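You operate a simulated robot arm through the tools that you are given. There is no shell and no other tool.

Carry out the task below with a simulated robot arm. There is one attempt and no reset: what you move stays moved.

Task
Shake the 5 mm sieve for 5 minutes.
Fine: push the shaker drawer in, set the sieve in the ring, close the lid and wait till it stops.
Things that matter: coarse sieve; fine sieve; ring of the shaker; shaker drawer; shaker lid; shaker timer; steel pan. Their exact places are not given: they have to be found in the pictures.

The check looks at the end state, three seconds after you hand in, the way a careful person would. Anything else that was tipped, shoved, dropped, spilled or broken makes it a failure. A push-on lid holds only when it is set on centred and level and pressed home; a screw cap is set on level and turned clockwise until tight.

Robot
A 7-joint arm with a two-finger parallel gripper, hanging from a carriage that runs on a rail from [-1383, -1] to [897, 1] (x, y) and turns from -350 to 337 degrees about z. Base frame: it is fixed where the carriage stands at the start and does not move with it; the origin is on the floor, on the carriage's upright axis, x ahead of it, y to its left, z up. Readings come in mm, degrees, newtons and seconds.
With the tool pointing down near the work surface it reaches from about 200 to 680 mm from the robot's upright axis, wherever it stands. Its first joint turns from -166.0 to 166.0 degrees. Places, roughly: ring of the shaker [500, -100, 900]; shaker drawer [500, 0, 900]; shaker lid [500, -300, 1000]; shaker timer [400, -100, 900]; steel pan (11x11x3 cm) [500, 0, 900]. Payload 3.91 kg.
The tool frame sits at the grasp point between the pads (the TCP): z along the fingers, y along the line on which they close. The tips reach 30 mm beyond it. Largest opening 110 mm; finger width 20, thickness 10; the body of the gripper, 48 by 112 mm, starts 55 mm behind the TCP.
Orientation is that of the tool frame in the base frame, as [roll, pitch, yaw] about the fixed x, y, z axes, in that order (R = Rz(yaw) Ry(pitch) Rx(roll)). With the fingers straight down and closing along the base's y, the tool's x points along the base's -x, its y along +y and its z along -z.

Tools
- The arm moves only by the tool drive_tool. Its argument "rows" is a list of rows, each an object (a shift or turn left out is 0, a gripper value left out holds the last) with "rotation": the turn, a rotation vector about the base's x, y, z in degrees, a list of three; "offset": the shift along the base's x, y, z in mm, a list of three; "hand": the opening, from 0 (shut) to 1 (fully open). In form: [{"rotation": [wx, wy, wz], "offset": [tx, ty, tz], "hand": hand}, ...]. A call has 1 to 20 rows; each row is the pose to reach, as a shift and turn from the pose commanded when the call began. A row lasts 0.2 s, in which the tool goes at most 50 mm and 8.6 degrees; a call with a longer step from one row to the next is refused whole, and so is a gripper value outside its range. Where a pose cannot be reached the arm comes as near as it can. A force on the tool above 70 N (or 10 N above the force at the start of the call, whichever is more), or a blocked arm, ends the call early, and 0.2 s more pass. The fingers move at their own pace (about 108 mm/s each) and stop on an object; they squeeze with about 36 N. The grip force told is the motor's: it shows also when the fingers shut on nothing. Time passes only in rows, and 0.2 s behind the last, so rows that repeat a pose let the fingers close. The reply holds the time, the measured pose of the TCP, the force on the tool along the base axes, the opening and the grip force, in the units named above and with some noise, with the torque about the TCP (base axes, N m) and any sound that the robot's microphone picked up, and new pictures: "views" is both (left out), scene, wrist or none.
- Cameras (640 x 400 px; columns grow to the right, rows downward): "scene" is now at [259.8, -32.3, 1532.2]; the picture's right is [-0.56, -0.83, 0.00], its down [-0.71, 0.48, -0.52] and it looks along [0.43, -0.29, -0.86] (base axes); focal length 288 px, centre (320, 200). "wrist" rides on the gripper at [72, 17, -103] in the tool frame; the picture's right is [-0.23, 0.97, 0.00], its down [-0.76, -0.18, -0.62] and it looks along [-0.61, -0.14, 0.78] (tool axes); focal length 222 px, centre (320, 200).
- slide_trunk(by): slides the trunk up (or, below 0, down) by that many mm; the arm and the scene camera ride with it, the base frame stays. It gives what a move gives, with no picture.
- steer(legs): drives the robot by 1 to 6 legs, each [ahead, left, turn to the left] in mm, mm and degrees, along the robot's own axes; the way and the turn of a leg run together, so that a leg with both is an arc; at most 1500 mm and 180 degrees a leg. The arm and the cameras ride along, it lands a little off, and it stops where it bumps. It keeps to its track: a leg is cut to what the track allows. It gives what a move gives, and a new picture of the scene camera.
- pan_tilt(pan, tilt): turns the head with the scene camera to pan (to the left, within 155 degrees either way) and tilt (down, from -29 to 69), counted from straight ahead of the robot. It gives what a move gives, and a new picture of the scene camera.
- point_at(camera, pixels): for up to 12 pixels [column, row] of the newest picture of that camera ("zoom" is the newest enlarged one), the place [x, y, z] in the base frame of the surface seen there, good to about 2 mm, but the place of the scene camera against the robot may be out by one fixed shift of up to 12 mm in any direction. It takes no simulated time.
- close_up(camera, box): a new picture of the part [left, top, right, bottom] of that camera's present view, enlarged. It takes no simulated time.
- hand_in(): hands the job in; it is judged then, once.

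Leave the gripper open and the arm clear of the work at the hand-in unless told otherwise.

The tools are called after "Call:" as name(argument=value, ...) on one line, values as JSON. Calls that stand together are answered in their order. drive_tool: Moves the arm, as the interface text tells. Its arguments: {"type":"object","properties":{"rows":{"type":"array","items":{"type":"object","properties":{"rotation":{"type":"array","items":{"type":"number"}},"offset":{"type":"array","items":{"type":"number"}},"hand":{"type":"number"}}}},"views":{"type":"string","enum":["both","scene","wrist","none"]}},"required":["rows"]} The other tools are called the same way: slide_trunk (by) moves the trunk up or down; steer (legs) drives the base; pan_tilt (pan, tilt) turns the head that bears the scene camera; point_at (camera, pixels) gives the place of the surface under pixels of a picture; close_up (camera, box) takes an enlarged picture of a part of a camera's view; hand_in () hands the job in.

At the start:

```text
clock: 0.0
ee_pos: [398.7, 9.5, 1237.6]
ee_rot: [-179.9, 0.1, 179.9]
contact_force: [0.0, -0.4, -0.7]
wrist_torque: [0.03, -0.03, -0.01]
width: 110.0
finger_force: 0.1
trunk travel left (down, up): [-225.0, 355.0]
robot x, y, heading: [1.2, 1.9, -0.0]
head pan, tilt (commanded): [-33.8, 58.8]
```

scene: 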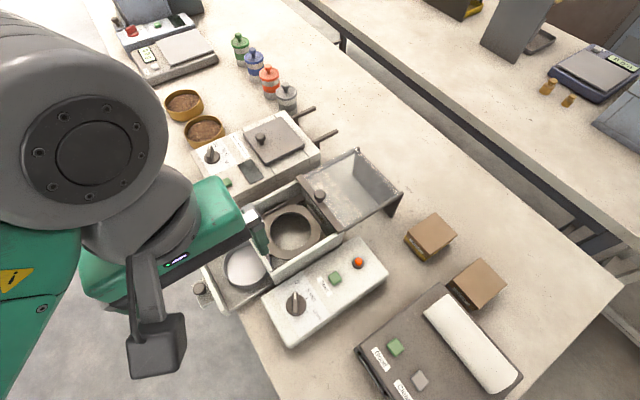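
wrist: 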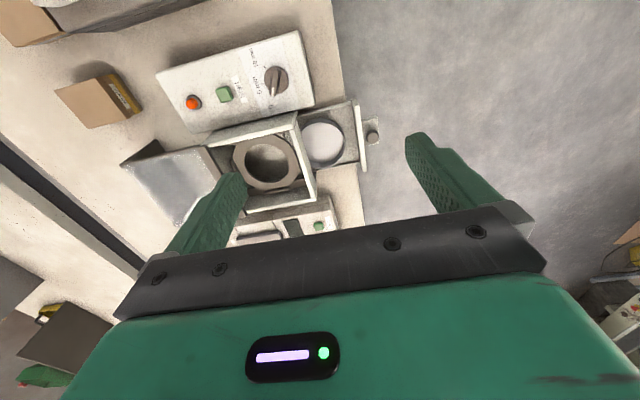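

I see a shaker in the middle of the scene (ring at about (293,232), drawer pulled out at about (245,268), control panel at about (325,290), lid slid open at about (355,185)). I will enlarge the important parts first.

Call:
close_up(camera="scene", box=[190, 140, 410, 350])

Call:
close_up(camera="wrist", box=[120, 20, 400, 250])

Call:
close_up(camera="scene", box=[100, 0, 340, 200])

```text
1.90 times, centred on (300, 245) of scene
```

zoom: 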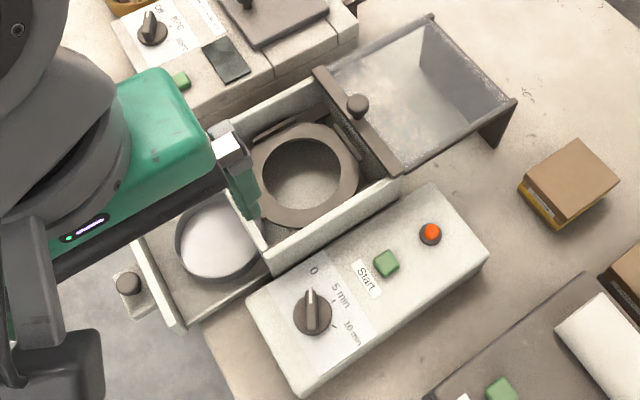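

```text
1.74 times, centred on (260, 135) of wrist
```

zoom: 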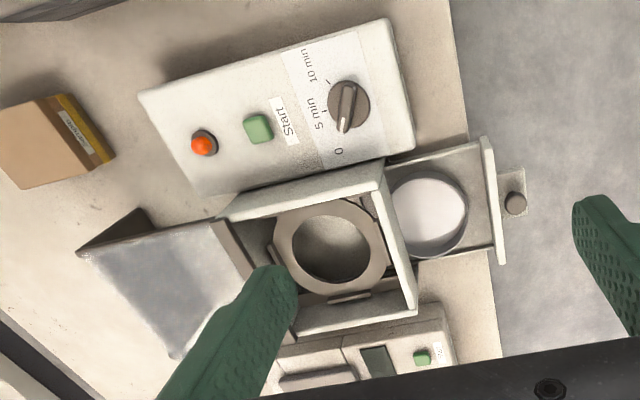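

```text
2.00 times, centred on (220, 100) of scene
```

zoom: 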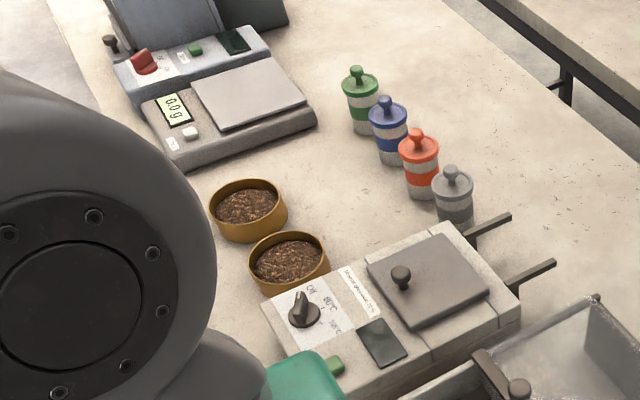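

I need to find the two sieves and their labels. Turning the head to look around: first left.

Call:
pan_tilt(pan=10, tilt=50)

```text
clock: 1.1
ee_pos: [398.0, 9.2, 1237.7]
ee_rot: [180.0, 0.0, 180.0]
contact_force: [0.3, -0.1, -0.2]
wrist_torque: [-0.01, 0.01, 0.03]
width: 110.1
finger_force: 0.1
trunk travel left (down, up): [-225.0, 355.0]
robot x, y, heading: [-2.0, 1.9, -0.0]
head pan, tilt (commanded): [10.0, 50.0]
```

scene: 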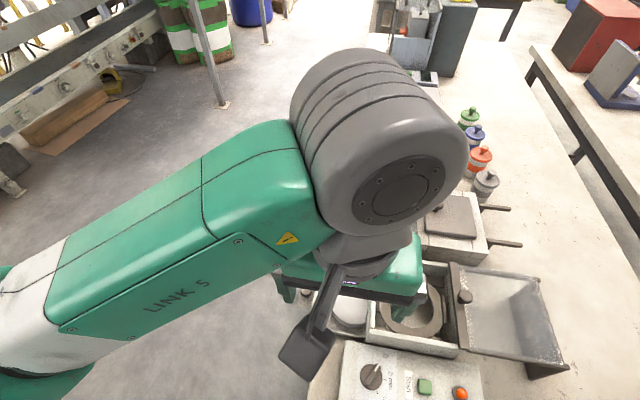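

Measuring main places in this view and looking at the area behind too.

Call:
point_at(camera="scene", pixels=[[370, 376], [424, 386], [460, 393], [410, 310], [465, 297], [350, 310], [486, 183], [470, 115], [450, 215], [540, 320]])

Call:
pan_tilt(pan=-33, tilt=35)

```text
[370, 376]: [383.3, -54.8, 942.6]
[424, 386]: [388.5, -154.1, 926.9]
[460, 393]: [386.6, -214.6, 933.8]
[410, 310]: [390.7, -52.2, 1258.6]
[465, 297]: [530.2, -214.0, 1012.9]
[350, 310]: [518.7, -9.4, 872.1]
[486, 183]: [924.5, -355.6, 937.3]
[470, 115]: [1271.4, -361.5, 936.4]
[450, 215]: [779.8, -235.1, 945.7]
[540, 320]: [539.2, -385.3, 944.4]
```

```text
clock: 2.2
ee_pos: [399.1, 8.6, 1238.2]
ee_rot: [-179.9, 0.0, 180.0]
contact_force: [-0.3, -0.7, -1.4]
wrist_torque: [-0.02, 0.0, -0.01]
width: 109.9
finger_force: 0.0
trunk travel left (down, up): [-225.0, 355.0]
robot x, y, heading: [-1.3, -2.8, 0.1]
head pan, tilt (commanded): [-33.0, 35.0]
```

scene: 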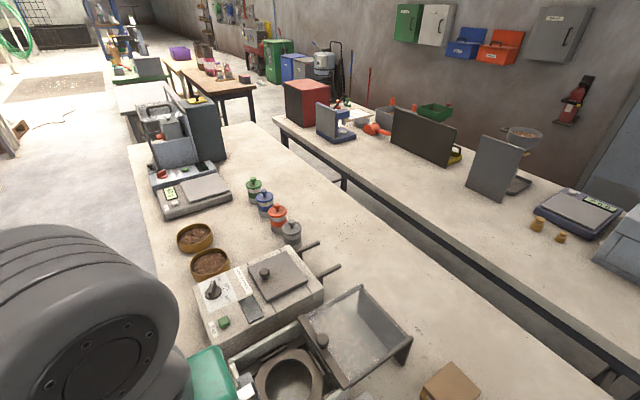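

Call:
close_up(camera="scene", box=[140, 140, 340, 330])

Call:
point_at(camera="scene", pixels=[[194, 237], [210, 262], [212, 289], [192, 252], [177, 240], [212, 236]])

Call:
pan_tilt(pan=-100, tilt=45)

```text
2.11 times, centred on (240, 235) of scene
```

zoom: 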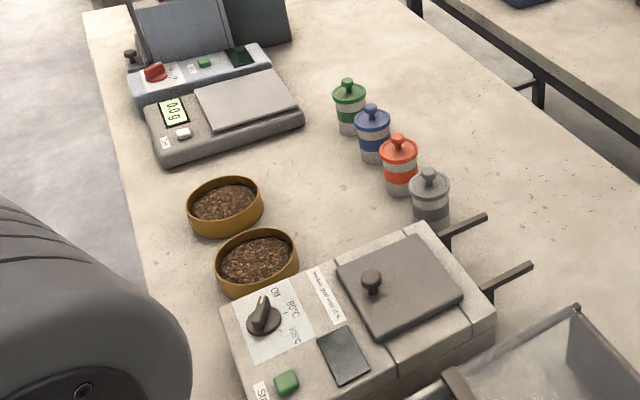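

```text
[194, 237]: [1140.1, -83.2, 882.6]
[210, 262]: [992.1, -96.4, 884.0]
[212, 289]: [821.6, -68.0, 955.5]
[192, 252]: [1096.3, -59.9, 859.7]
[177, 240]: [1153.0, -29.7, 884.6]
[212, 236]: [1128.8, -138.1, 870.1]
```

```text
clock: 3.6
ee_pos: [398.6, 9.5, 1238.6]
ee_rot: [-179.9, -0.1, 180.0]
contact_force: [0.3, 0.5, 0.4]
wrist_torque: [0.0, 0.03, 0.0]
width: 110.0
finger_force: 0.1
trunk travel left (down, up): [-225.0, 355.0]
robot x, y, heading: [0.8, 0.0, 0.1]
head pan, tilt (commanded): [-100.0, 45.0]
```

scene: 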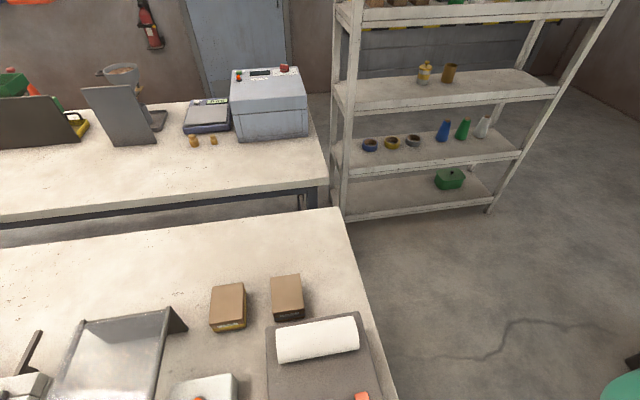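

Call:
close_up(camera="scene", box=[180, 260, 400, 400])

Call:
point_at(camera="scene", pixels=[[228, 295], [287, 290], [230, 325], [289, 316], [320, 338], [211, 310], [246, 300]])

Call:
pan_tilt(pan=-120, tilt=60)

```text
2.86 times, centred on (290, 330) of scene
```

zoom: 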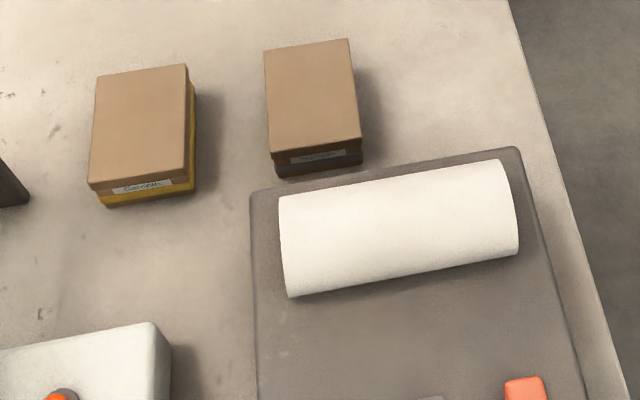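

```text
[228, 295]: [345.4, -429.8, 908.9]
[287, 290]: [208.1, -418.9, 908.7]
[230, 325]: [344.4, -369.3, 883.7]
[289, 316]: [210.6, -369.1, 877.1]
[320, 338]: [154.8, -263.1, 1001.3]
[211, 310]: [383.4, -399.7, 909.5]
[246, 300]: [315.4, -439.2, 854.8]
```

```text
clock: 4.4
ee_pos: [397.8, 9.5, 1238.6]
ee_rot: [179.9, 0.0, -180.0]
contact_force: [-0.4, 0.4, 0.4]
wrist_torque: [0.0, -0.02, 0.0]
width: 109.9
finger_force: 0.1
trunk travel left (down, up): [-225.0, 355.0]
robot x, y, heading: [-2.2, 1.7, 0.0]
head pan, tilt (commanded): [-120.0, 60.0]
```

scene: 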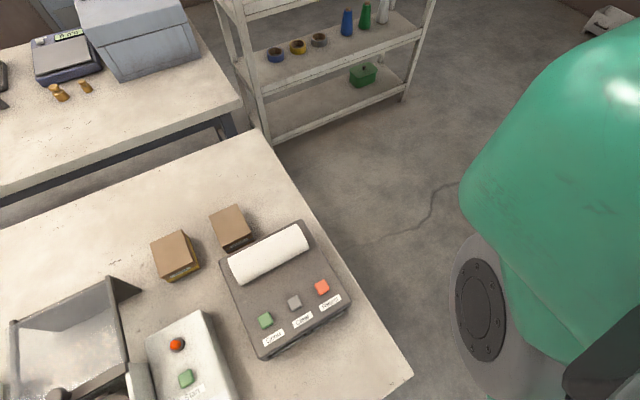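

The two bronze bowls with material at about x=992 and x=1140 on the bench look like the sieves. The boxes on the right are sample boxes. I'll drive ahead to see the bowls more closely.

Call:
pan_tilt(pan=-40, tilt=55)

Call:
steer(legs=[[400, 0, 0]])

```text
clock: 6.0
ee_pos: [397.9, 9.9, 1236.4]
ee_rot: [-180.0, 0.0, 180.0]
contact_force: [-0.2, -0.4, -0.4]
wrist_torque: [-0.01, 0.0, 0.01]
width: 110.2
finger_force: 0.0
trunk travel left (down, up): [-225.0, 355.0]
robot x, y, heading: [3.7, 0.2, -0.1]
head pan, tilt (commanded): [-40.0, 55.0]
```

scene: 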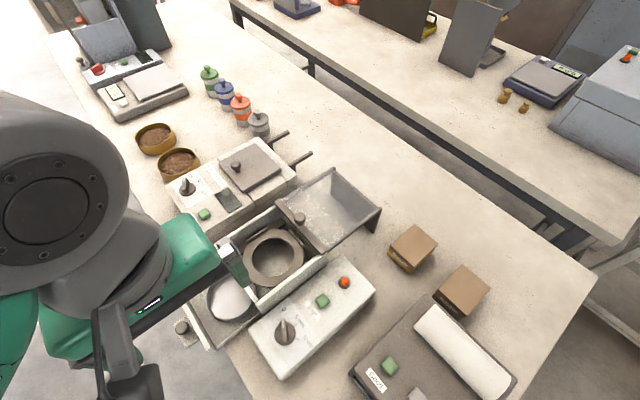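

```text
clock: 8.4
ee_pos: [799.4, 11.4, 1238.3]
ee_rot: [179.9, -0.1, -179.7]
contact_force: [1.1, 0.0, 0.7]
wrist_torque: [0.0, 0.02, -0.03]
width: 110.0
finger_force: 0.0
trunk travel left (down, up): [-225.0, 355.0]
robot x, y, heading: [402.9, 0.2, 0.2]
head pan, tilt (commanded): [-40.0, 55.0]
```

scene: 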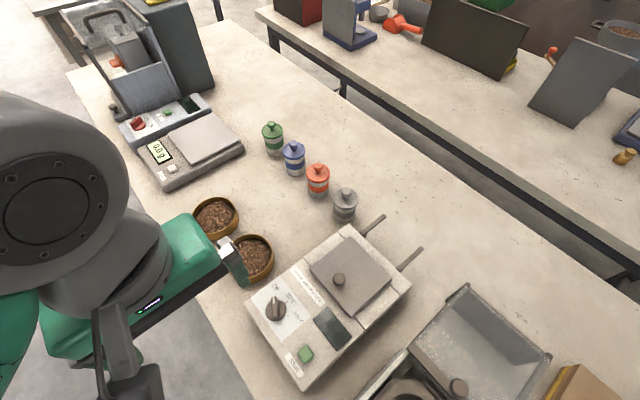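

Call:
close_up(camera="scene", box=[170, 170, 330, 300])

Call:
drive_tool(rows=[{"offset": [0, 0, 0]}], views="wrist")

```text
3.08 times, centred on (250, 235) of scene
```

zoom: 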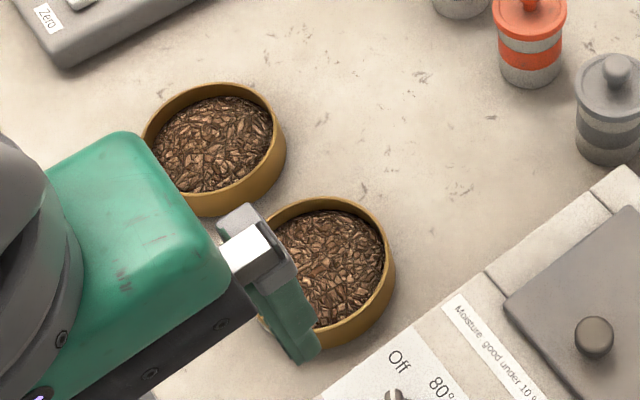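

```text
clock: 8.8
ee_pos: [798.8, 10.1, 1237.8]
ee_rot: [180.0, 0.0, -179.8]
contact_force: [0.9, 0.3, 0.6]
wrist_torque: [-0.02, 0.0, 0.01]
width: 110.0
finger_force: 0.0
trunk travel left (down, up): [-225.0, 355.0]
robot x, y, heading: [398.6, -1.2, 0.2]
head pan, tilt (commanded): [-40.0, 55.0]
```

wrist: 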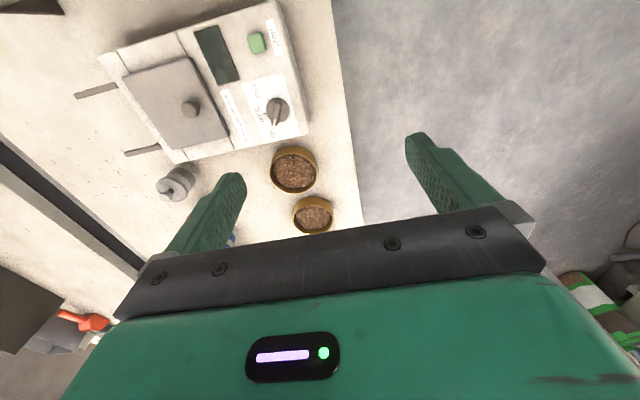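

Call:
close_up(camera="wrist", box=[240, 130, 380, 250])

Call:
point_at(camera="wrist", pixels=[[294, 170], [271, 170], [317, 170], [293, 146], [293, 192], [314, 214], [333, 214], [293, 214], [313, 197]])

```text
3.33 times, centred on (310, 190) of wrist
```

zoom: 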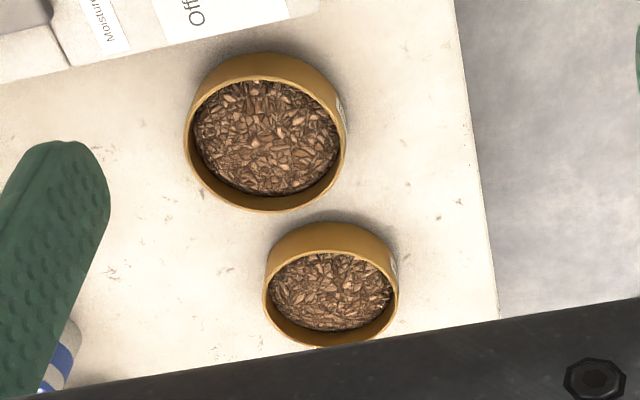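

```text
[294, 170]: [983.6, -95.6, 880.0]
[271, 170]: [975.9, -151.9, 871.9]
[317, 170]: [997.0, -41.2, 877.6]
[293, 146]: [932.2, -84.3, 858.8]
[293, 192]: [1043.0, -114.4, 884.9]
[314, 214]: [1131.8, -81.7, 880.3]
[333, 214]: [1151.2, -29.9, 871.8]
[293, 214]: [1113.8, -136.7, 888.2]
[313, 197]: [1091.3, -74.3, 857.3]
```

The bowls have small labels on their +y side (zoom (340,115) and (395,265)). I'll turn the wrist -90° about z and move to y≈+120 so that the wrist camera looks at that side.

Call:
drive_tool(rows=[{"offset": [16, 9, -12], "rotation": [0, 0, -7.5]}, {"offset": [32, 18, -24], "rotation": [0, 0, -15]}, {"offset": [48, 27, -36], "rotation": [0, 0, -22.5]}, {"offset": [64, 36, -48], "rotation": [0, 0, -30]}, {"offset": [80, 45, -60], "rotation": [0, 0, -37.5]}, {"offset": [96, 54, -72], "rotation": [0, 0, -45]}, {"offset": [112, 63, -84], "rotation": [0, 0, -52.5]}, {"offset": [128, 72, -96], "rotation": [0, 0, -60]}, {"offset": [144, 81, -108], "rotation": [0, 0, -67.5]}, {"offset": [160, 90, -120], "rotation": [0, 0, -75]}, {"offset": [176, 99, -132], "rotation": [0, 0, -82.5]}, {"offset": [192, 108, -144], "rotation": [0, 0, -90]}], views="both")

```text
clock: 11.4
ee_pos: [989.3, 117.9, 1092.3]
ee_rot: [-179.8, 0.0, 90.0]
contact_force: [0.4, 0.2, 0.5]
wrist_torque: [0.0, 0.01, 0.02]
width: 110.1
finger_force: 0.0
trunk travel left (down, up): [-225.0, 355.0]
robot x, y, heading: [401.2, 3.8, 0.2]
head pan, tilt (commanded): [-40.0, 55.0]
```

scene: 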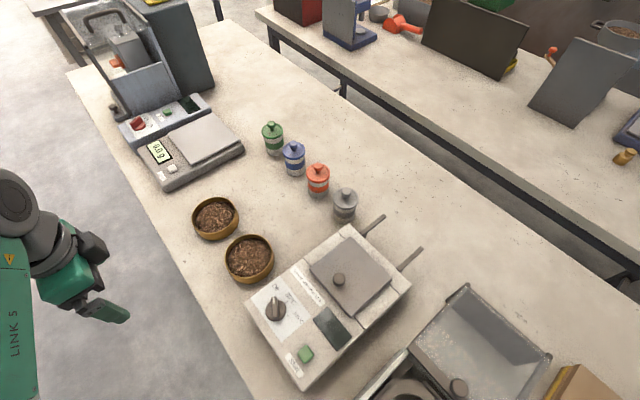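
wrist: 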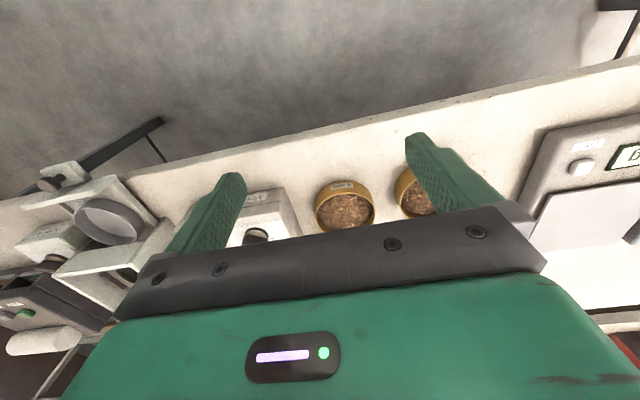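

Call:
close_up(camera="wrist", box=[310, 170, 420, 230])

Call:
close_up(camera="wrist", box=[320, 176, 370, 206])

Call:
close_up(camera="scene", box=[180, 170, 300, 290])

```text
5.82 times, centred on (365, 200) of wrist
```

zoom: 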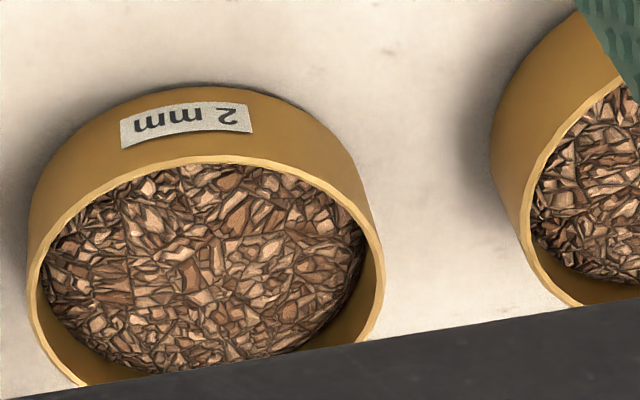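

```text
12.80 times, centred on (345, 191) of wrist
```

zoom: 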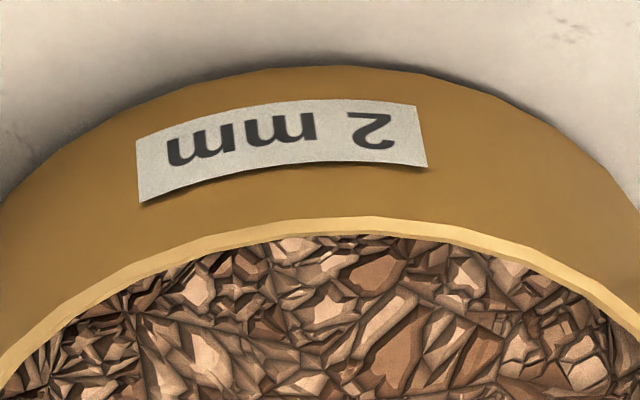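

```text
3.33 times, centred on (240, 230) of scene
```

zoom: 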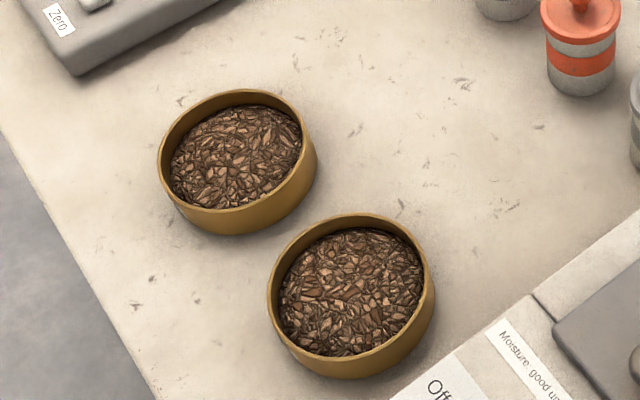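

The bowl at x≈992 is labelled "2 mm". I'll drive ahead 150 mm to read the other one at x≈1140.

Call:
steer(legs=[[150, 0, 0]])

Call:
close_up(camera="wrist", box=[310, 170, 420, 230])

```text
clock: 12.8
ee_pos: [1139.7, 118.8, 1094.1]
ee_rot: [-180.0, 0.0, 90.2]
contact_force: [-0.2, 0.4, -0.5]
wrist_torque: [-0.03, 0.01, 0.0]
width: 109.9
finger_force: 0.1
trunk travel left (down, up): [-225.0, 355.0]
robot x, y, heading: [551.8, 0.4, 0.3]
head pan, tilt (commanded): [-40.0, 55.0]
```

scene: 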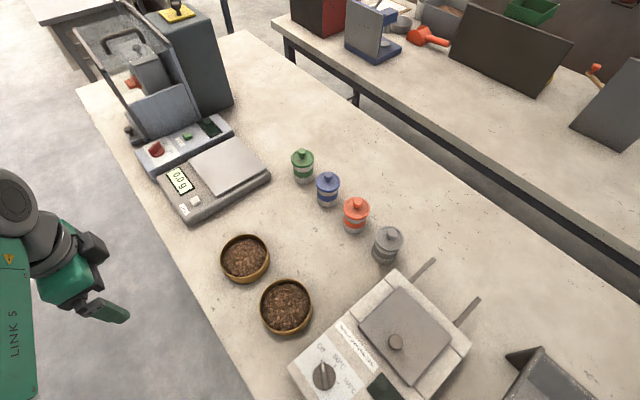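

```text
5.82 times, centred on (365, 200) of wrist
```

zoom: 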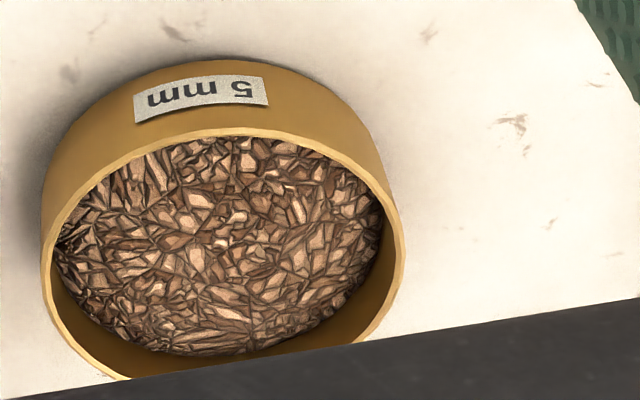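

The bowl at x≈1140 is labelled "5 mm": that's the one. Now I measure its rim and size with the wrist camera's zoom.

Call:
point_at(camera="zoom", pixels=[[46, 262], [400, 245], [232, 133], [120, 172], [350, 165], [385, 300], [70, 330], [48, 205], [250, 62], [230, 250], [20, 120], [315, 140]])

Call:
pan_tilt(pan=-10, tilt=45)

```text
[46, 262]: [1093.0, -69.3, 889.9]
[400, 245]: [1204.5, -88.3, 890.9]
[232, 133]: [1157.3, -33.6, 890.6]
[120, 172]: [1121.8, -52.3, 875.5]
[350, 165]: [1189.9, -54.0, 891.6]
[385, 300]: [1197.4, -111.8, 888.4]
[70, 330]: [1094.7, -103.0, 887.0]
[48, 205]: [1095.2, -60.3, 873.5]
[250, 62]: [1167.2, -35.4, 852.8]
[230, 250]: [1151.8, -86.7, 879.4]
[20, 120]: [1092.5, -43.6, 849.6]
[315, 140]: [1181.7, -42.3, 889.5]
```

```text
clock: 13.8
ee_pos: [1139.2, 117.6, 1094.0]
ee_rot: [-179.9, -0.1, 90.2]
contact_force: [0.3, -0.5, -0.7]
wrist_torque: [0.0, 0.0, 0.0]
width: 110.2
finger_force: 0.0
trunk travel left (down, up): [-225.0, 355.0]
robot x, y, heading: [549.7, -2.4, 0.2]
head pan, tilt (commanded): [-10.0, 45.0]
```

scene: 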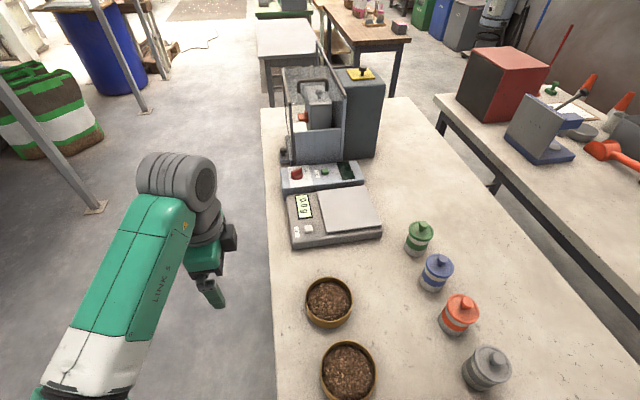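

The 5 mm sieve's rim is at z≈890 around (1149,-87), about 110 mm across; bench z≈850; material at z≈879. I'll move the wrist camera closer to measure its diameter exactly.

Call:
drive_tool(rows=[{"offset": [2, -30, -19]}, {"offset": [5, -60, -38]}, {"offset": [7, -90, -56]}, {"offset": [9, -120, -75]}, {"offset": [11, -148, -94]}, {"offset": [11, -148, -94]}], views="wrist")

Call:
close_up(camera="wrist", box=[240, 110, 400, 230])

```text
clock: 15.2
ee_pos: [1149.9, -30.3, 1000.1]
ee_rot: [-180.0, 0.0, 90.3]
contact_force: [-0.8, -0.3, -0.5]
wrist_torque: [-0.01, -0.03, -0.01]
width: 110.0
finger_force: 0.0
trunk travel left (down, up): [-225.0, 355.0]
robot x, y, heading: [552.0, 0.6, 0.4]
head pan, tilt (commanded): [-10.0, 45.0]
```

wrist: 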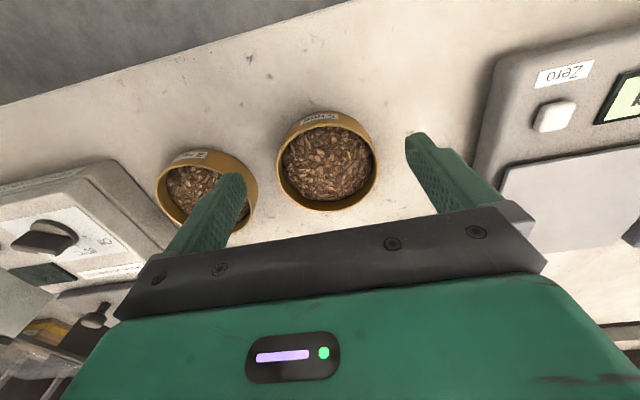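

```text
3.33 times, centred on (320, 170) of wrist
```

zoom: 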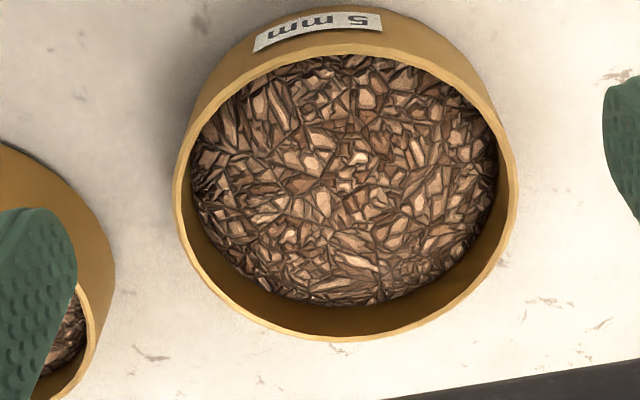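

Call:
point_at(camera="zoom", pixels=[[178, 190], [513, 190], [328, 50], [345, 337], [222, 95], [464, 80], [213, 275], [465, 292], [270, 322], [500, 130], [345, 180], [500, 240]])

Call:
point_at(camera="scene", pixels=[[307, 300], [352, 300], [329, 281], [329, 320], [322, 390]])

```text
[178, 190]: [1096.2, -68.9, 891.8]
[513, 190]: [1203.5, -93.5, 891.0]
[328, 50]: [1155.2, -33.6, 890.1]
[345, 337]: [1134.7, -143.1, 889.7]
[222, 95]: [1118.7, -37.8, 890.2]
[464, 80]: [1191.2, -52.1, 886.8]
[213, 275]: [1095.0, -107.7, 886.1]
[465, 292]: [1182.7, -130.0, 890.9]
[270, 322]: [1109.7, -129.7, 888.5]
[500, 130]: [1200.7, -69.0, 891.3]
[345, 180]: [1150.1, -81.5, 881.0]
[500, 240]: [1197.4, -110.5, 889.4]
```

```text
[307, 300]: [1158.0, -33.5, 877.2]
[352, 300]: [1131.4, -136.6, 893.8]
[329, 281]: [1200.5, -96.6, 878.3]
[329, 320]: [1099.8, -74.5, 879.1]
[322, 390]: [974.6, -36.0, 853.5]
```

The sieve is about 111 mm across, so it can't be gripped around the outside with 110 mm; it must be held by its wall or from the inside. Before picking, I go look at the shaker ring closely. Raise the arm first, then drive back.

Call:
drive_tool(rows=[{"offset": [0, 0, 45]}, {"offset": [0, 0, 90]}, {"offset": [0, 0, 135]}, {"offset": [0, 0, 180]}], views="none")

Call:
steer(legs=[[-600, 0, 0]])

Call:
drive_tool(rows=[{"offset": [0, 0, 0]}], views="wrist")

```text
clock: 16.2
ee_pos: [1150.5, -30.3, 1179.1]
ee_rot: [-179.9, -0.1, 90.1]
contact_force: [-0.5, 0.3, -0.5]
wrist_torque: [-0.01, -0.02, 0.02]
width: 110.0
finger_force: 0.2
trunk travel left (down, up): [-225.0, 355.0]
robot x, y, heading: [551.9, 0.1, 0.0]
head pan, tilt (commanded): [-10.0, 45.0]
```

```text
clock: 19.6
ee_pos: [549.9, -27.9, 1180.1]
ee_rot: [179.9, -0.1, 90.4]
contact_force: [0.7, 0.3, 1.5]
wrist_torque: [0.03, -0.01, 0.0]
width: 110.0
finger_force: 0.0
trunk travel left (down, up): [-225.0, 355.0]
robot x, y, heading: [-49.1, -3.8, 0.5]
head pan, tilt (commanded): [-10.0, 45.0]
```

scene: 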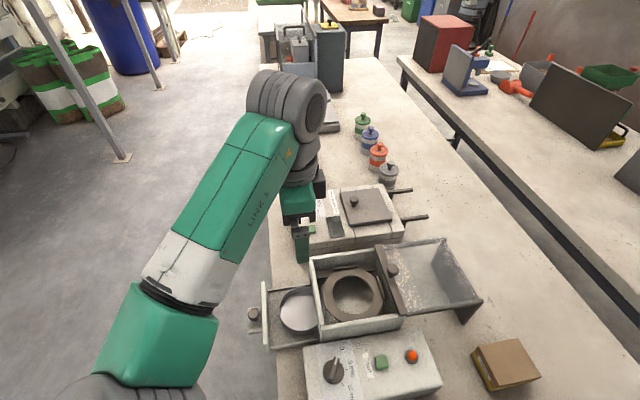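

```text
clock: 20.0
ee_pos: [551.0, -29.1, 1180.4]
ee_rot: [180.0, -0.1, 90.5]
contact_force: [0.5, -1.1, -0.9]
wrist_torque: [0.01, 0.0, 0.01]
width: 110.2
finger_force: 0.0
trunk travel left (down, up): [-225.0, 355.0]
robot x, y, heading: [-49.4, 2.1, 0.2]
head pan, tilt (commanded): [-10.0, 45.0]
```

wrist: 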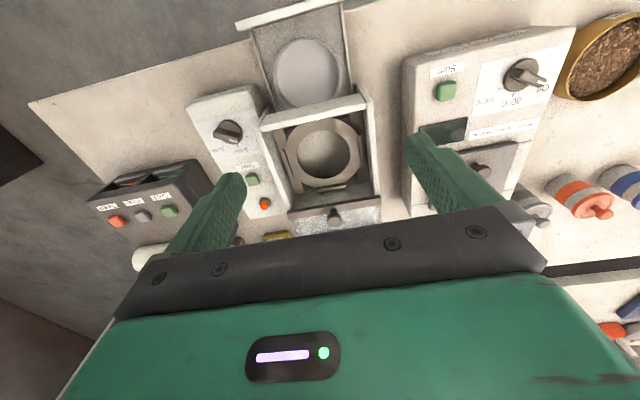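

Call:
close_up(camera="wrist", box=[240, 0, 400, 230])

Call:
close_up(camera="scene", box=[240, 220, 490, 400])

Call:
close_up(camera="wrist", box=[260, 90, 390, 230])

```text
1.74 times, centred on (320, 115) of wrist
```

zoom: 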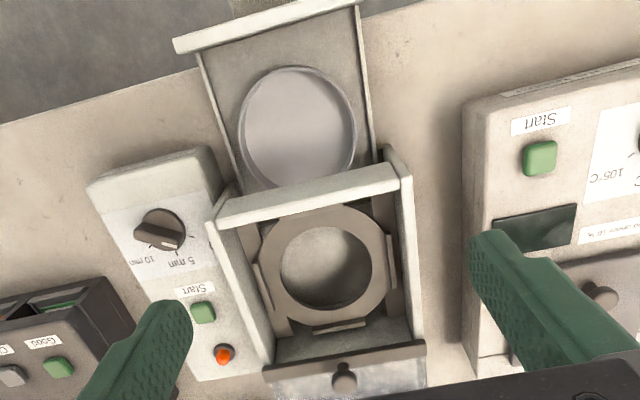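

```text
2.22 times, centred on (365, 310) of scene
```

zoom: 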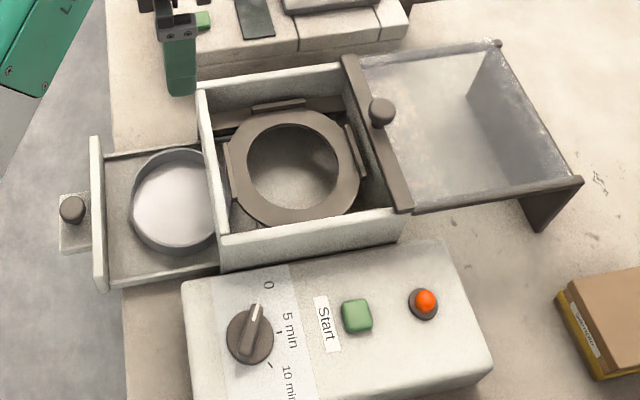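

```text
2.86 times, centred on (325, 160) of wrist
```

zoom: 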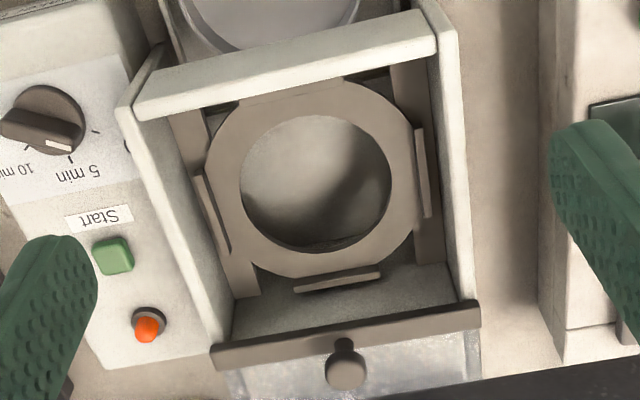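

The ring is an annulus with four upright tabs around it (zoom: left (213,215), right (424,175), back (338,281)). I measure these points.

Call:
point_at(camera="zoom", pixels=[[222, 180], [407, 180], [315, 98], [318, 262], [205, 205], [425, 160], [338, 278], [424, 195], [290, 55], [170, 200], [460, 200], [345, 372]])

Call:
point_at(camera="wrist", pixels=[[308, 75], [283, 72], [333, 70], [290, 20], [335, 10], [227, 132], [239, 152], [252, 180], [264, 204], [335, 214], [216, 148]])

```text
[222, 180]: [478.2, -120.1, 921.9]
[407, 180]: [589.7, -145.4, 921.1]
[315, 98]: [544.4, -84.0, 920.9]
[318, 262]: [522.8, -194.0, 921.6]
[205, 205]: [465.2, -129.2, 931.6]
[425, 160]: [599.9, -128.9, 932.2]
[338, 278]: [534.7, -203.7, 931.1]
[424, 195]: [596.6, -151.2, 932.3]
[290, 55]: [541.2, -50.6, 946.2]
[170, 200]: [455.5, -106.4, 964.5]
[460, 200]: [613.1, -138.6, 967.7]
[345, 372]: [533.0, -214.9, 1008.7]
```

```text
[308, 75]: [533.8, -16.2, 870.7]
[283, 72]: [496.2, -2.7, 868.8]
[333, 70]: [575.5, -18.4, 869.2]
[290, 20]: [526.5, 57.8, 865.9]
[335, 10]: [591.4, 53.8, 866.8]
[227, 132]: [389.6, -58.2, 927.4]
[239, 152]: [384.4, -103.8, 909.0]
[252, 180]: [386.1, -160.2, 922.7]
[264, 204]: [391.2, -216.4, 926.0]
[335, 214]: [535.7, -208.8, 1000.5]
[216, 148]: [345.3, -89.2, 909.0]
```

Ring top z≈921, centre about (533,-138); tabs ~65 mm from centre; walls up to z≈966. Now the lid: I look closer to understand how it closes.

Call:
close_up(camera="scene", box=[360, 220, 500, 340])

Call:
pan_tilt(pan=-40, tilt=50)

Call:
close_up(camera="scene", box=[200, 140, 460, 340])

```text
3.33 times, centred on (430, 280) of scene
```

zoom: 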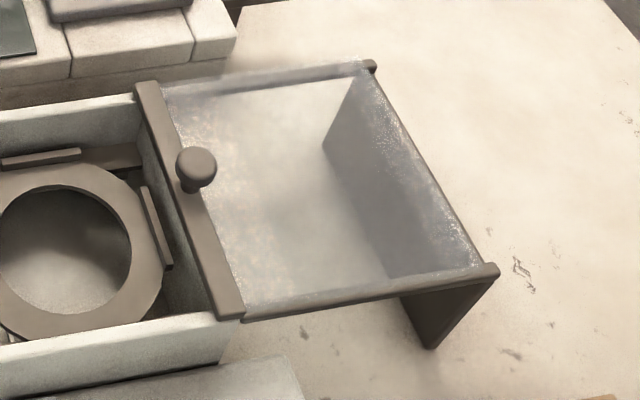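

```text
clock: 20.9
ee_pos: [550.7, -28.8, 1179.0]
ee_rot: [-180.0, 0.0, 90.4]
contact_force: [-0.1, -0.2, 0.0]
wrist_torque: [-0.01, 0.0, 0.0]
width: 109.9
finger_force: 0.1
trunk travel left (down, up): [-225.0, 355.0]
robot x, y, heading: [-49.3, 0.2, 0.5]
head pan, tilt (commanded): [-40.0, 50.0]
```

scene: 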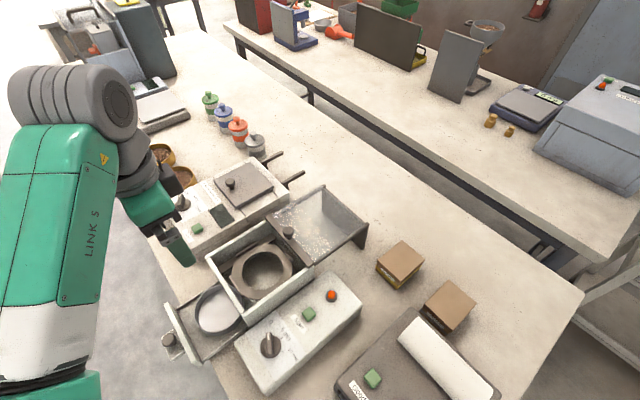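

```text
2.00 times, centred on (330, 240) of scene
```

zoom: 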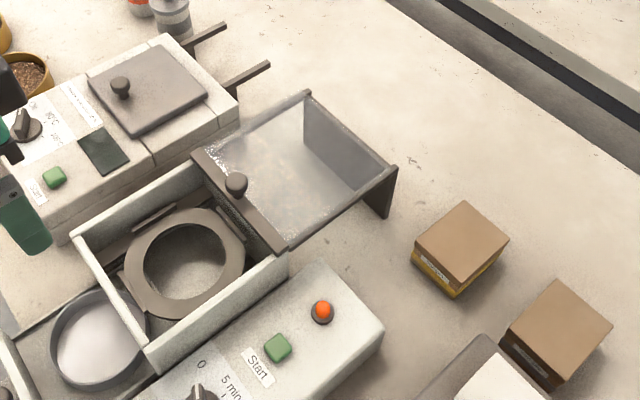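

The lid is a glass plate with a front bar and knob that slides along two rails (same as its neighbour). The drawer must be pushed toward -y. I measure the drawer front and its knob (scene ~(168,340)).

Call:
close_up(camera="scene", box=[150, 270, 270, 400])

Call:
point_at(camera="scene", pixels=[[168, 340], [172, 352], [165, 310], [185, 340], [195, 360], [217, 310], [270, 345], [308, 314], [331, 296], [289, 232]])

```text
3.08 times, centred on (210, 335) of scene
```

zoom: 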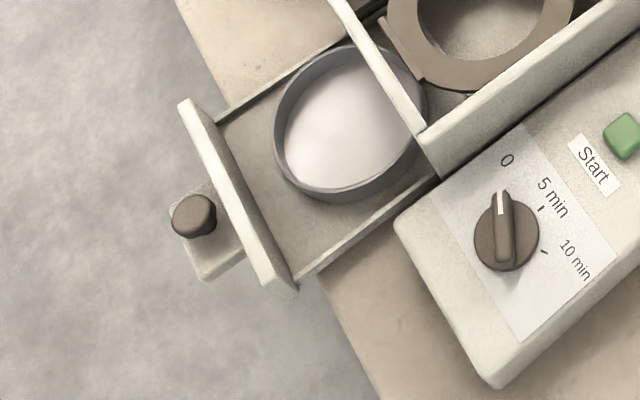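

```text
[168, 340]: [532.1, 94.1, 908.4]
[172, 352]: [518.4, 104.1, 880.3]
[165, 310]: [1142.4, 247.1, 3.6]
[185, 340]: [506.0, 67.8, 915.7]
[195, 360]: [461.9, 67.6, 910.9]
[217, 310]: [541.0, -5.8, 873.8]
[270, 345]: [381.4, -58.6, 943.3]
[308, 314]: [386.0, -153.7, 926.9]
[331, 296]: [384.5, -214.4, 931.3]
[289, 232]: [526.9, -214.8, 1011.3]
```

Drawer front board is at y≈+64, its knob stands upright on a tab at about (532,94), top z≈908. I'll move the arm to the front (y≈+130) at a safe height for a wrist view of the knob.

Call:
drive_tool(rows=[{"offset": [-4, 32, -10]}, {"offset": [-8, 64, -30]}, {"offset": [-12, 96, -60]}, {"offset": [-16, 128, -95]}, {"offset": [-19, 159, -130]}, {"offset": [-19, 159, -130]}], views="wrist")

Call:
close_up(camera="wrist", box=[220, 60, 420, 230])

```text
clock: 22.3
ee_pos: [531.2, 132.0, 1049.4]
ee_rot: [179.9, 0.0, 90.5]
contact_force: [0.5, 0.5, 0.6]
wrist_torque: [-0.01, 0.03, -0.01]
width: 109.9
finger_force: 0.0
trunk travel left (down, up): [-225.0, 355.0]
robot x, y, heading: [-50.2, -0.3, 0.6]
head pan, tilt (commanded): [-40.0, 50.0]
```

wrist: 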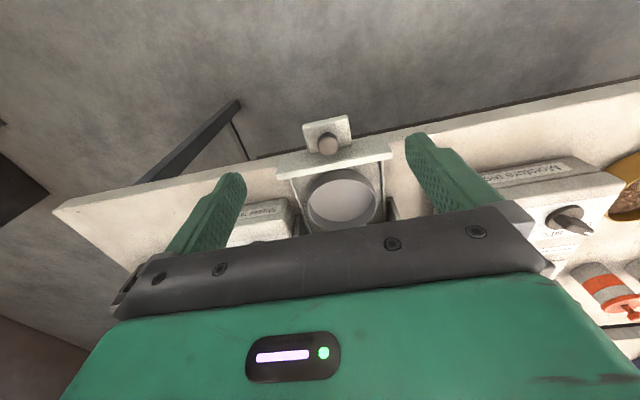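

```text
2.35 times, centred on (320, 145) of wrist
```

zoom: 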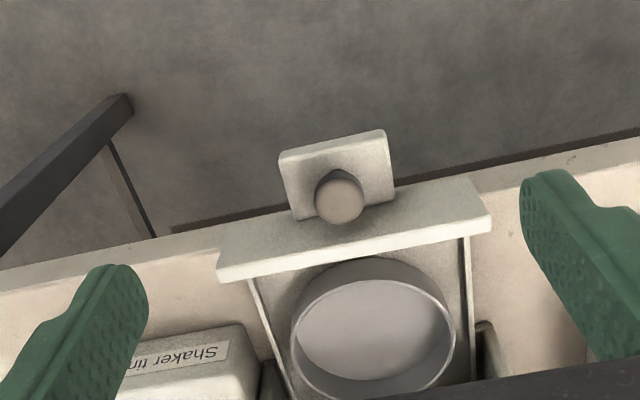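

Call:
point_at(camera="zoom", pixels=[[339, 200], [322, 200], [356, 200], [339, 215], [335, 150], [290, 175], [385, 160], [280, 235], [440, 205], [350, 232], [375, 300], [440, 240]])

```text
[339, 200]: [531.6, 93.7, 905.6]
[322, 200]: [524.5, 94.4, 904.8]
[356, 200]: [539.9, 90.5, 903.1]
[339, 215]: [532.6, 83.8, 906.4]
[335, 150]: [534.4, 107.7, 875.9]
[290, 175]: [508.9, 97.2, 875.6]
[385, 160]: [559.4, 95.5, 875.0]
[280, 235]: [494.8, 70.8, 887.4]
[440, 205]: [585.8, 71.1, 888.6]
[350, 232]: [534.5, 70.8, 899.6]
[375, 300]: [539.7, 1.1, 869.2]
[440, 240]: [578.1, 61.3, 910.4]
```

Knob: centre (532,92), ~20 mm thick, top z≈906; tab at z≈875; board face y≈71. I'll lower around the knob with the fingers half open (closing along x), tips at z≈882.

Call:
drive_tool(rows=[{"offset": [1, -20, -20], "hand": 0.6}, {"offset": [1, -40, -50], "hand": 0.6}, {"offset": [1, -40, -90]}, {"offset": [1, -40, -120]}, {"offset": [1, -40, -137]}, {"offset": [1, -40, -137]}], views="wrist")

```text
clock: 23.7
ee_pos: [531.6, 90.3, 910.9]
ee_rot: [-179.9, -0.1, 90.5]
contact_force: [-0.2, -0.2, 0.5]
wrist_torque: [0.0, 0.0, 0.06]
width: 66.0
finger_force: 0.1
trunk travel left (down, up): [-225.0, 355.0]
robot x, y, heading: [-51.5, -2.3, 0.1]
head pan, tilt (commanded): [-40.0, 50.0]
```

wrist: 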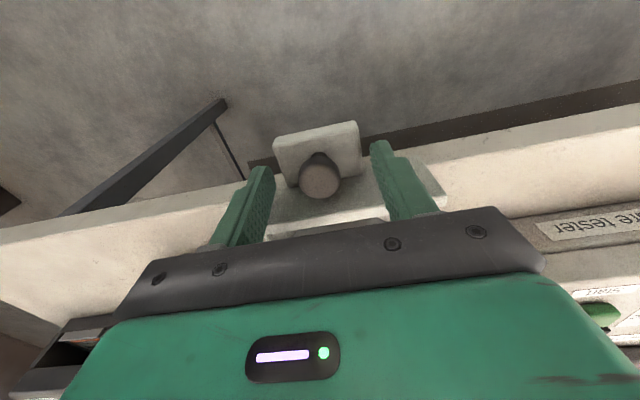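

The knob is between the fingers. I close on it.

Call:
drive_tool(rows=[{"hand": 0.0}, {"hand": 0.0}, {"hand": 0.0}], views="wrist")

```text
clock: 24.5
ee_pos: [531.9, 91.9, 914.0]
ee_rot: [-179.9, 0.0, 90.3]
contact_force: [-4.6, -0.4, 2.7]
wrist_torque: [0.05, 0.08, -0.01]
width: 25.4
finger_force: 45.0
trunk travel left (down, up): [-225.0, 355.0]
robot x, y, heading: [-51.2, -0.5, 0.1]
head pan, tilt (commanded): [-40.0, 50.0]
```

wrist: 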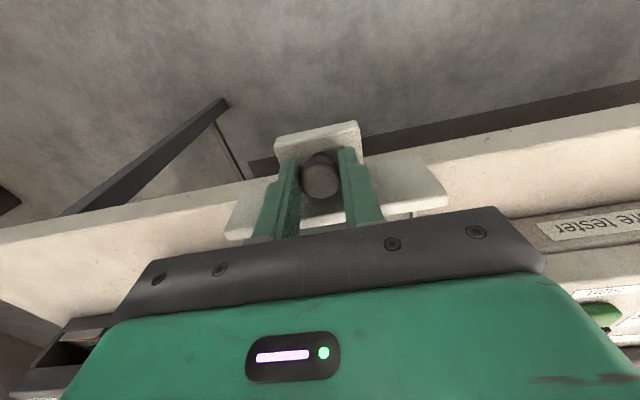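

Gripped (25 mm). Now I push the drawer in gently, 100 mm toward -y.

Call:
drive_tool(rows=[{"offset": [0, -3, 0]}, {"offset": [0, -8, 0]}, {"offset": [0, -15, 0]}, {"offset": [0, -23, 0]}, {"offset": [0, -31, 0]}, {"offset": [0, -39, 0]}, {"offset": [0, -47, 0]}, {"offset": [0, -55, 0]}, {"offset": [0, -63, 0]}, {"offset": [0, -71, 0]}, {"offset": [0, -79, 0]}, {"offset": [0, -87, 0]}, {"offset": [0, -94, 0]}, {"offset": [0, -98, 0]}, {"offset": [0, -100, 0]}], views="both")

```text
clock: 27.7
ee_pos: [531.2, -7.6, 912.0]
ee_rot: [-179.9, 0.0, 90.4]
contact_force: [-16.4, 0.6, 27.5]
wrist_torque: [0.08, 0.22, 0.04]
width: 25.3
finger_force: 44.5
trunk travel left (down, up): [-225.0, 355.0]
robot x, y, heading: [-52.5, -1.1, 0.6]
head pan, tilt (commanded): [-40.0, 50.0]
```

scene: 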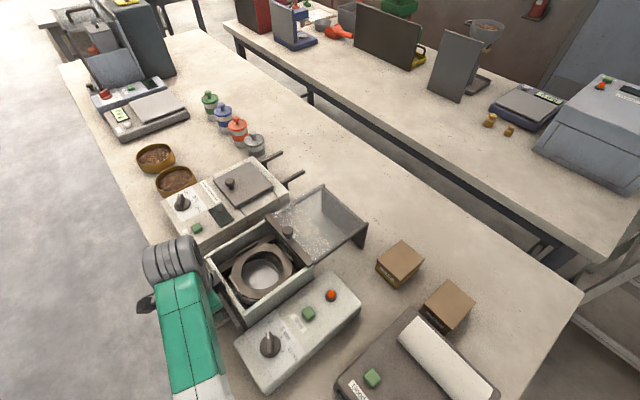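
wrist: 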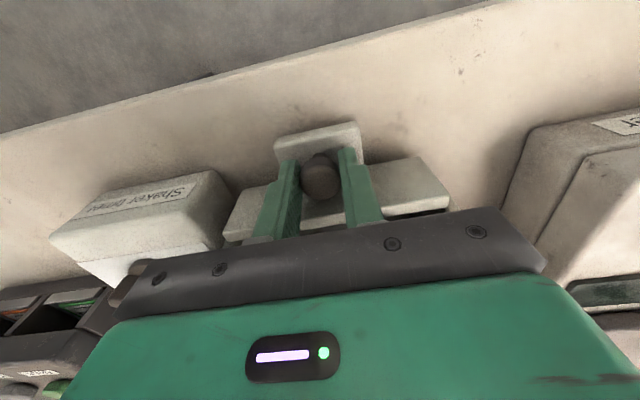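

The drawer is nearly in (TCP y≈-8). I keep pushing slowly until it stops.

Call:
drive_tool(rows=[{"offset": [0.3, -2, -0.5]}, {"offset": [0.3, -4, -0.5]}, {"offset": [0.3, -6, -0.5]}, {"offset": [0.3, -8, -0.5]}, {"offset": [0.3, -10, -0.5]}, {"offset": [0.3, -12, -0.5]}, {"offset": [0.3, -14, -0.5]}, {"offset": [0.3, -16, -0.5]}], views="both")

```text
clock: 29.5
ee_pos: [531.1, -20.2, 911.0]
ee_rot: [-180.0, -0.2, 90.6]
contact_force: [-15.0, 15.4, 23.3]
wrist_torque: [-0.63, 0.15, 0.05]
width: 25.5
finger_force: 44.9
trunk travel left (down, up): [-225.0, 355.0]
robot x, y, heading: [-52.3, 3.2, 0.6]
head pan, tilt (commanded): [-40.0, 50.0]
```

scene: 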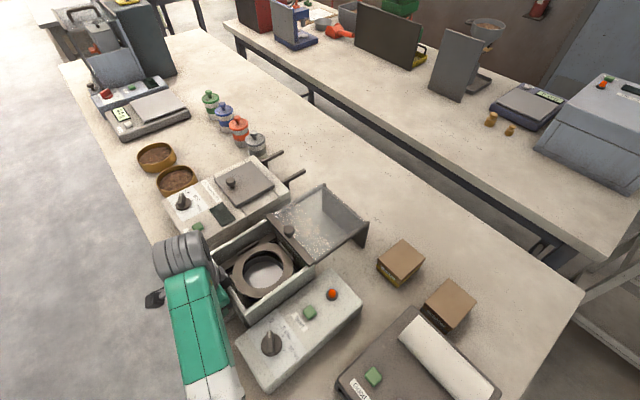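
wrist: 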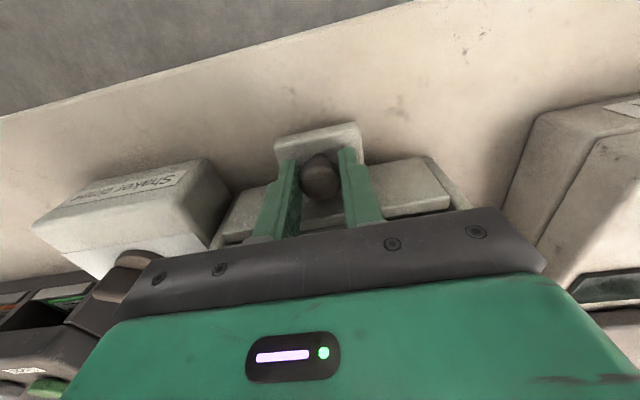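

y-force is now +15 N: the end stop seems reached after 112 mm. One more slight push to be sure.

Call:
drive_tool(rows=[{"offset": [0, -2, 0]}, {"offset": [0, -4, 0]}, {"offset": [0, -4, 0]}], views="none")

Call:
close_up(camera="scene", box=[200, 200, 380, 340])

Call:
close_up(camera="wrist", box=[200, 100, 480, 240])

```text
clock: 30.3
ee_pos: [531.5, -20.7, 910.3]
ee_rot: [-180.0, -0.3, 90.6]
contact_force: [-12.5, 32.7, 15.0]
wrist_torque: [-0.11, -0.04, 0.16]
width: 25.4
finger_force: 45.1
trunk travel left (down, up): [-225.0, 355.0]
robot x, y, heading: [-47.1, 0.8, 0.5]
head pan, tilt (commanded): [-40.0, 50.0]
```

```text
2.86 times, centred on (290, 270) of scene
```

zoom: 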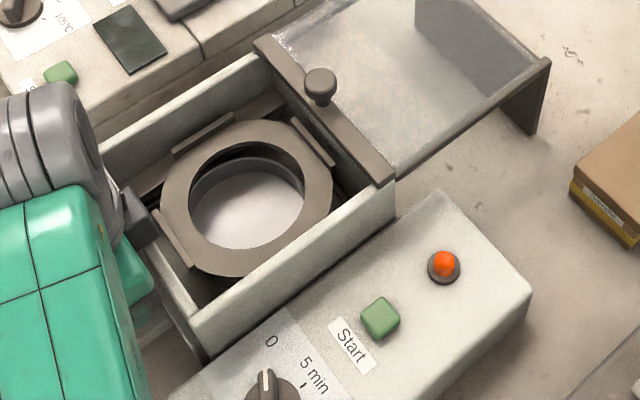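

```text
2.29 times, centred on (340, 170) of wrist
```

zoom: 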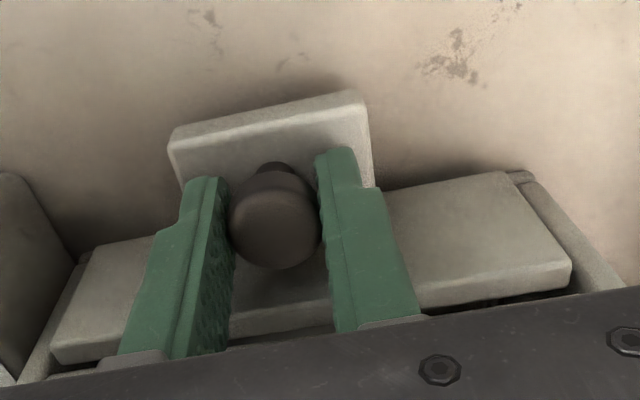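

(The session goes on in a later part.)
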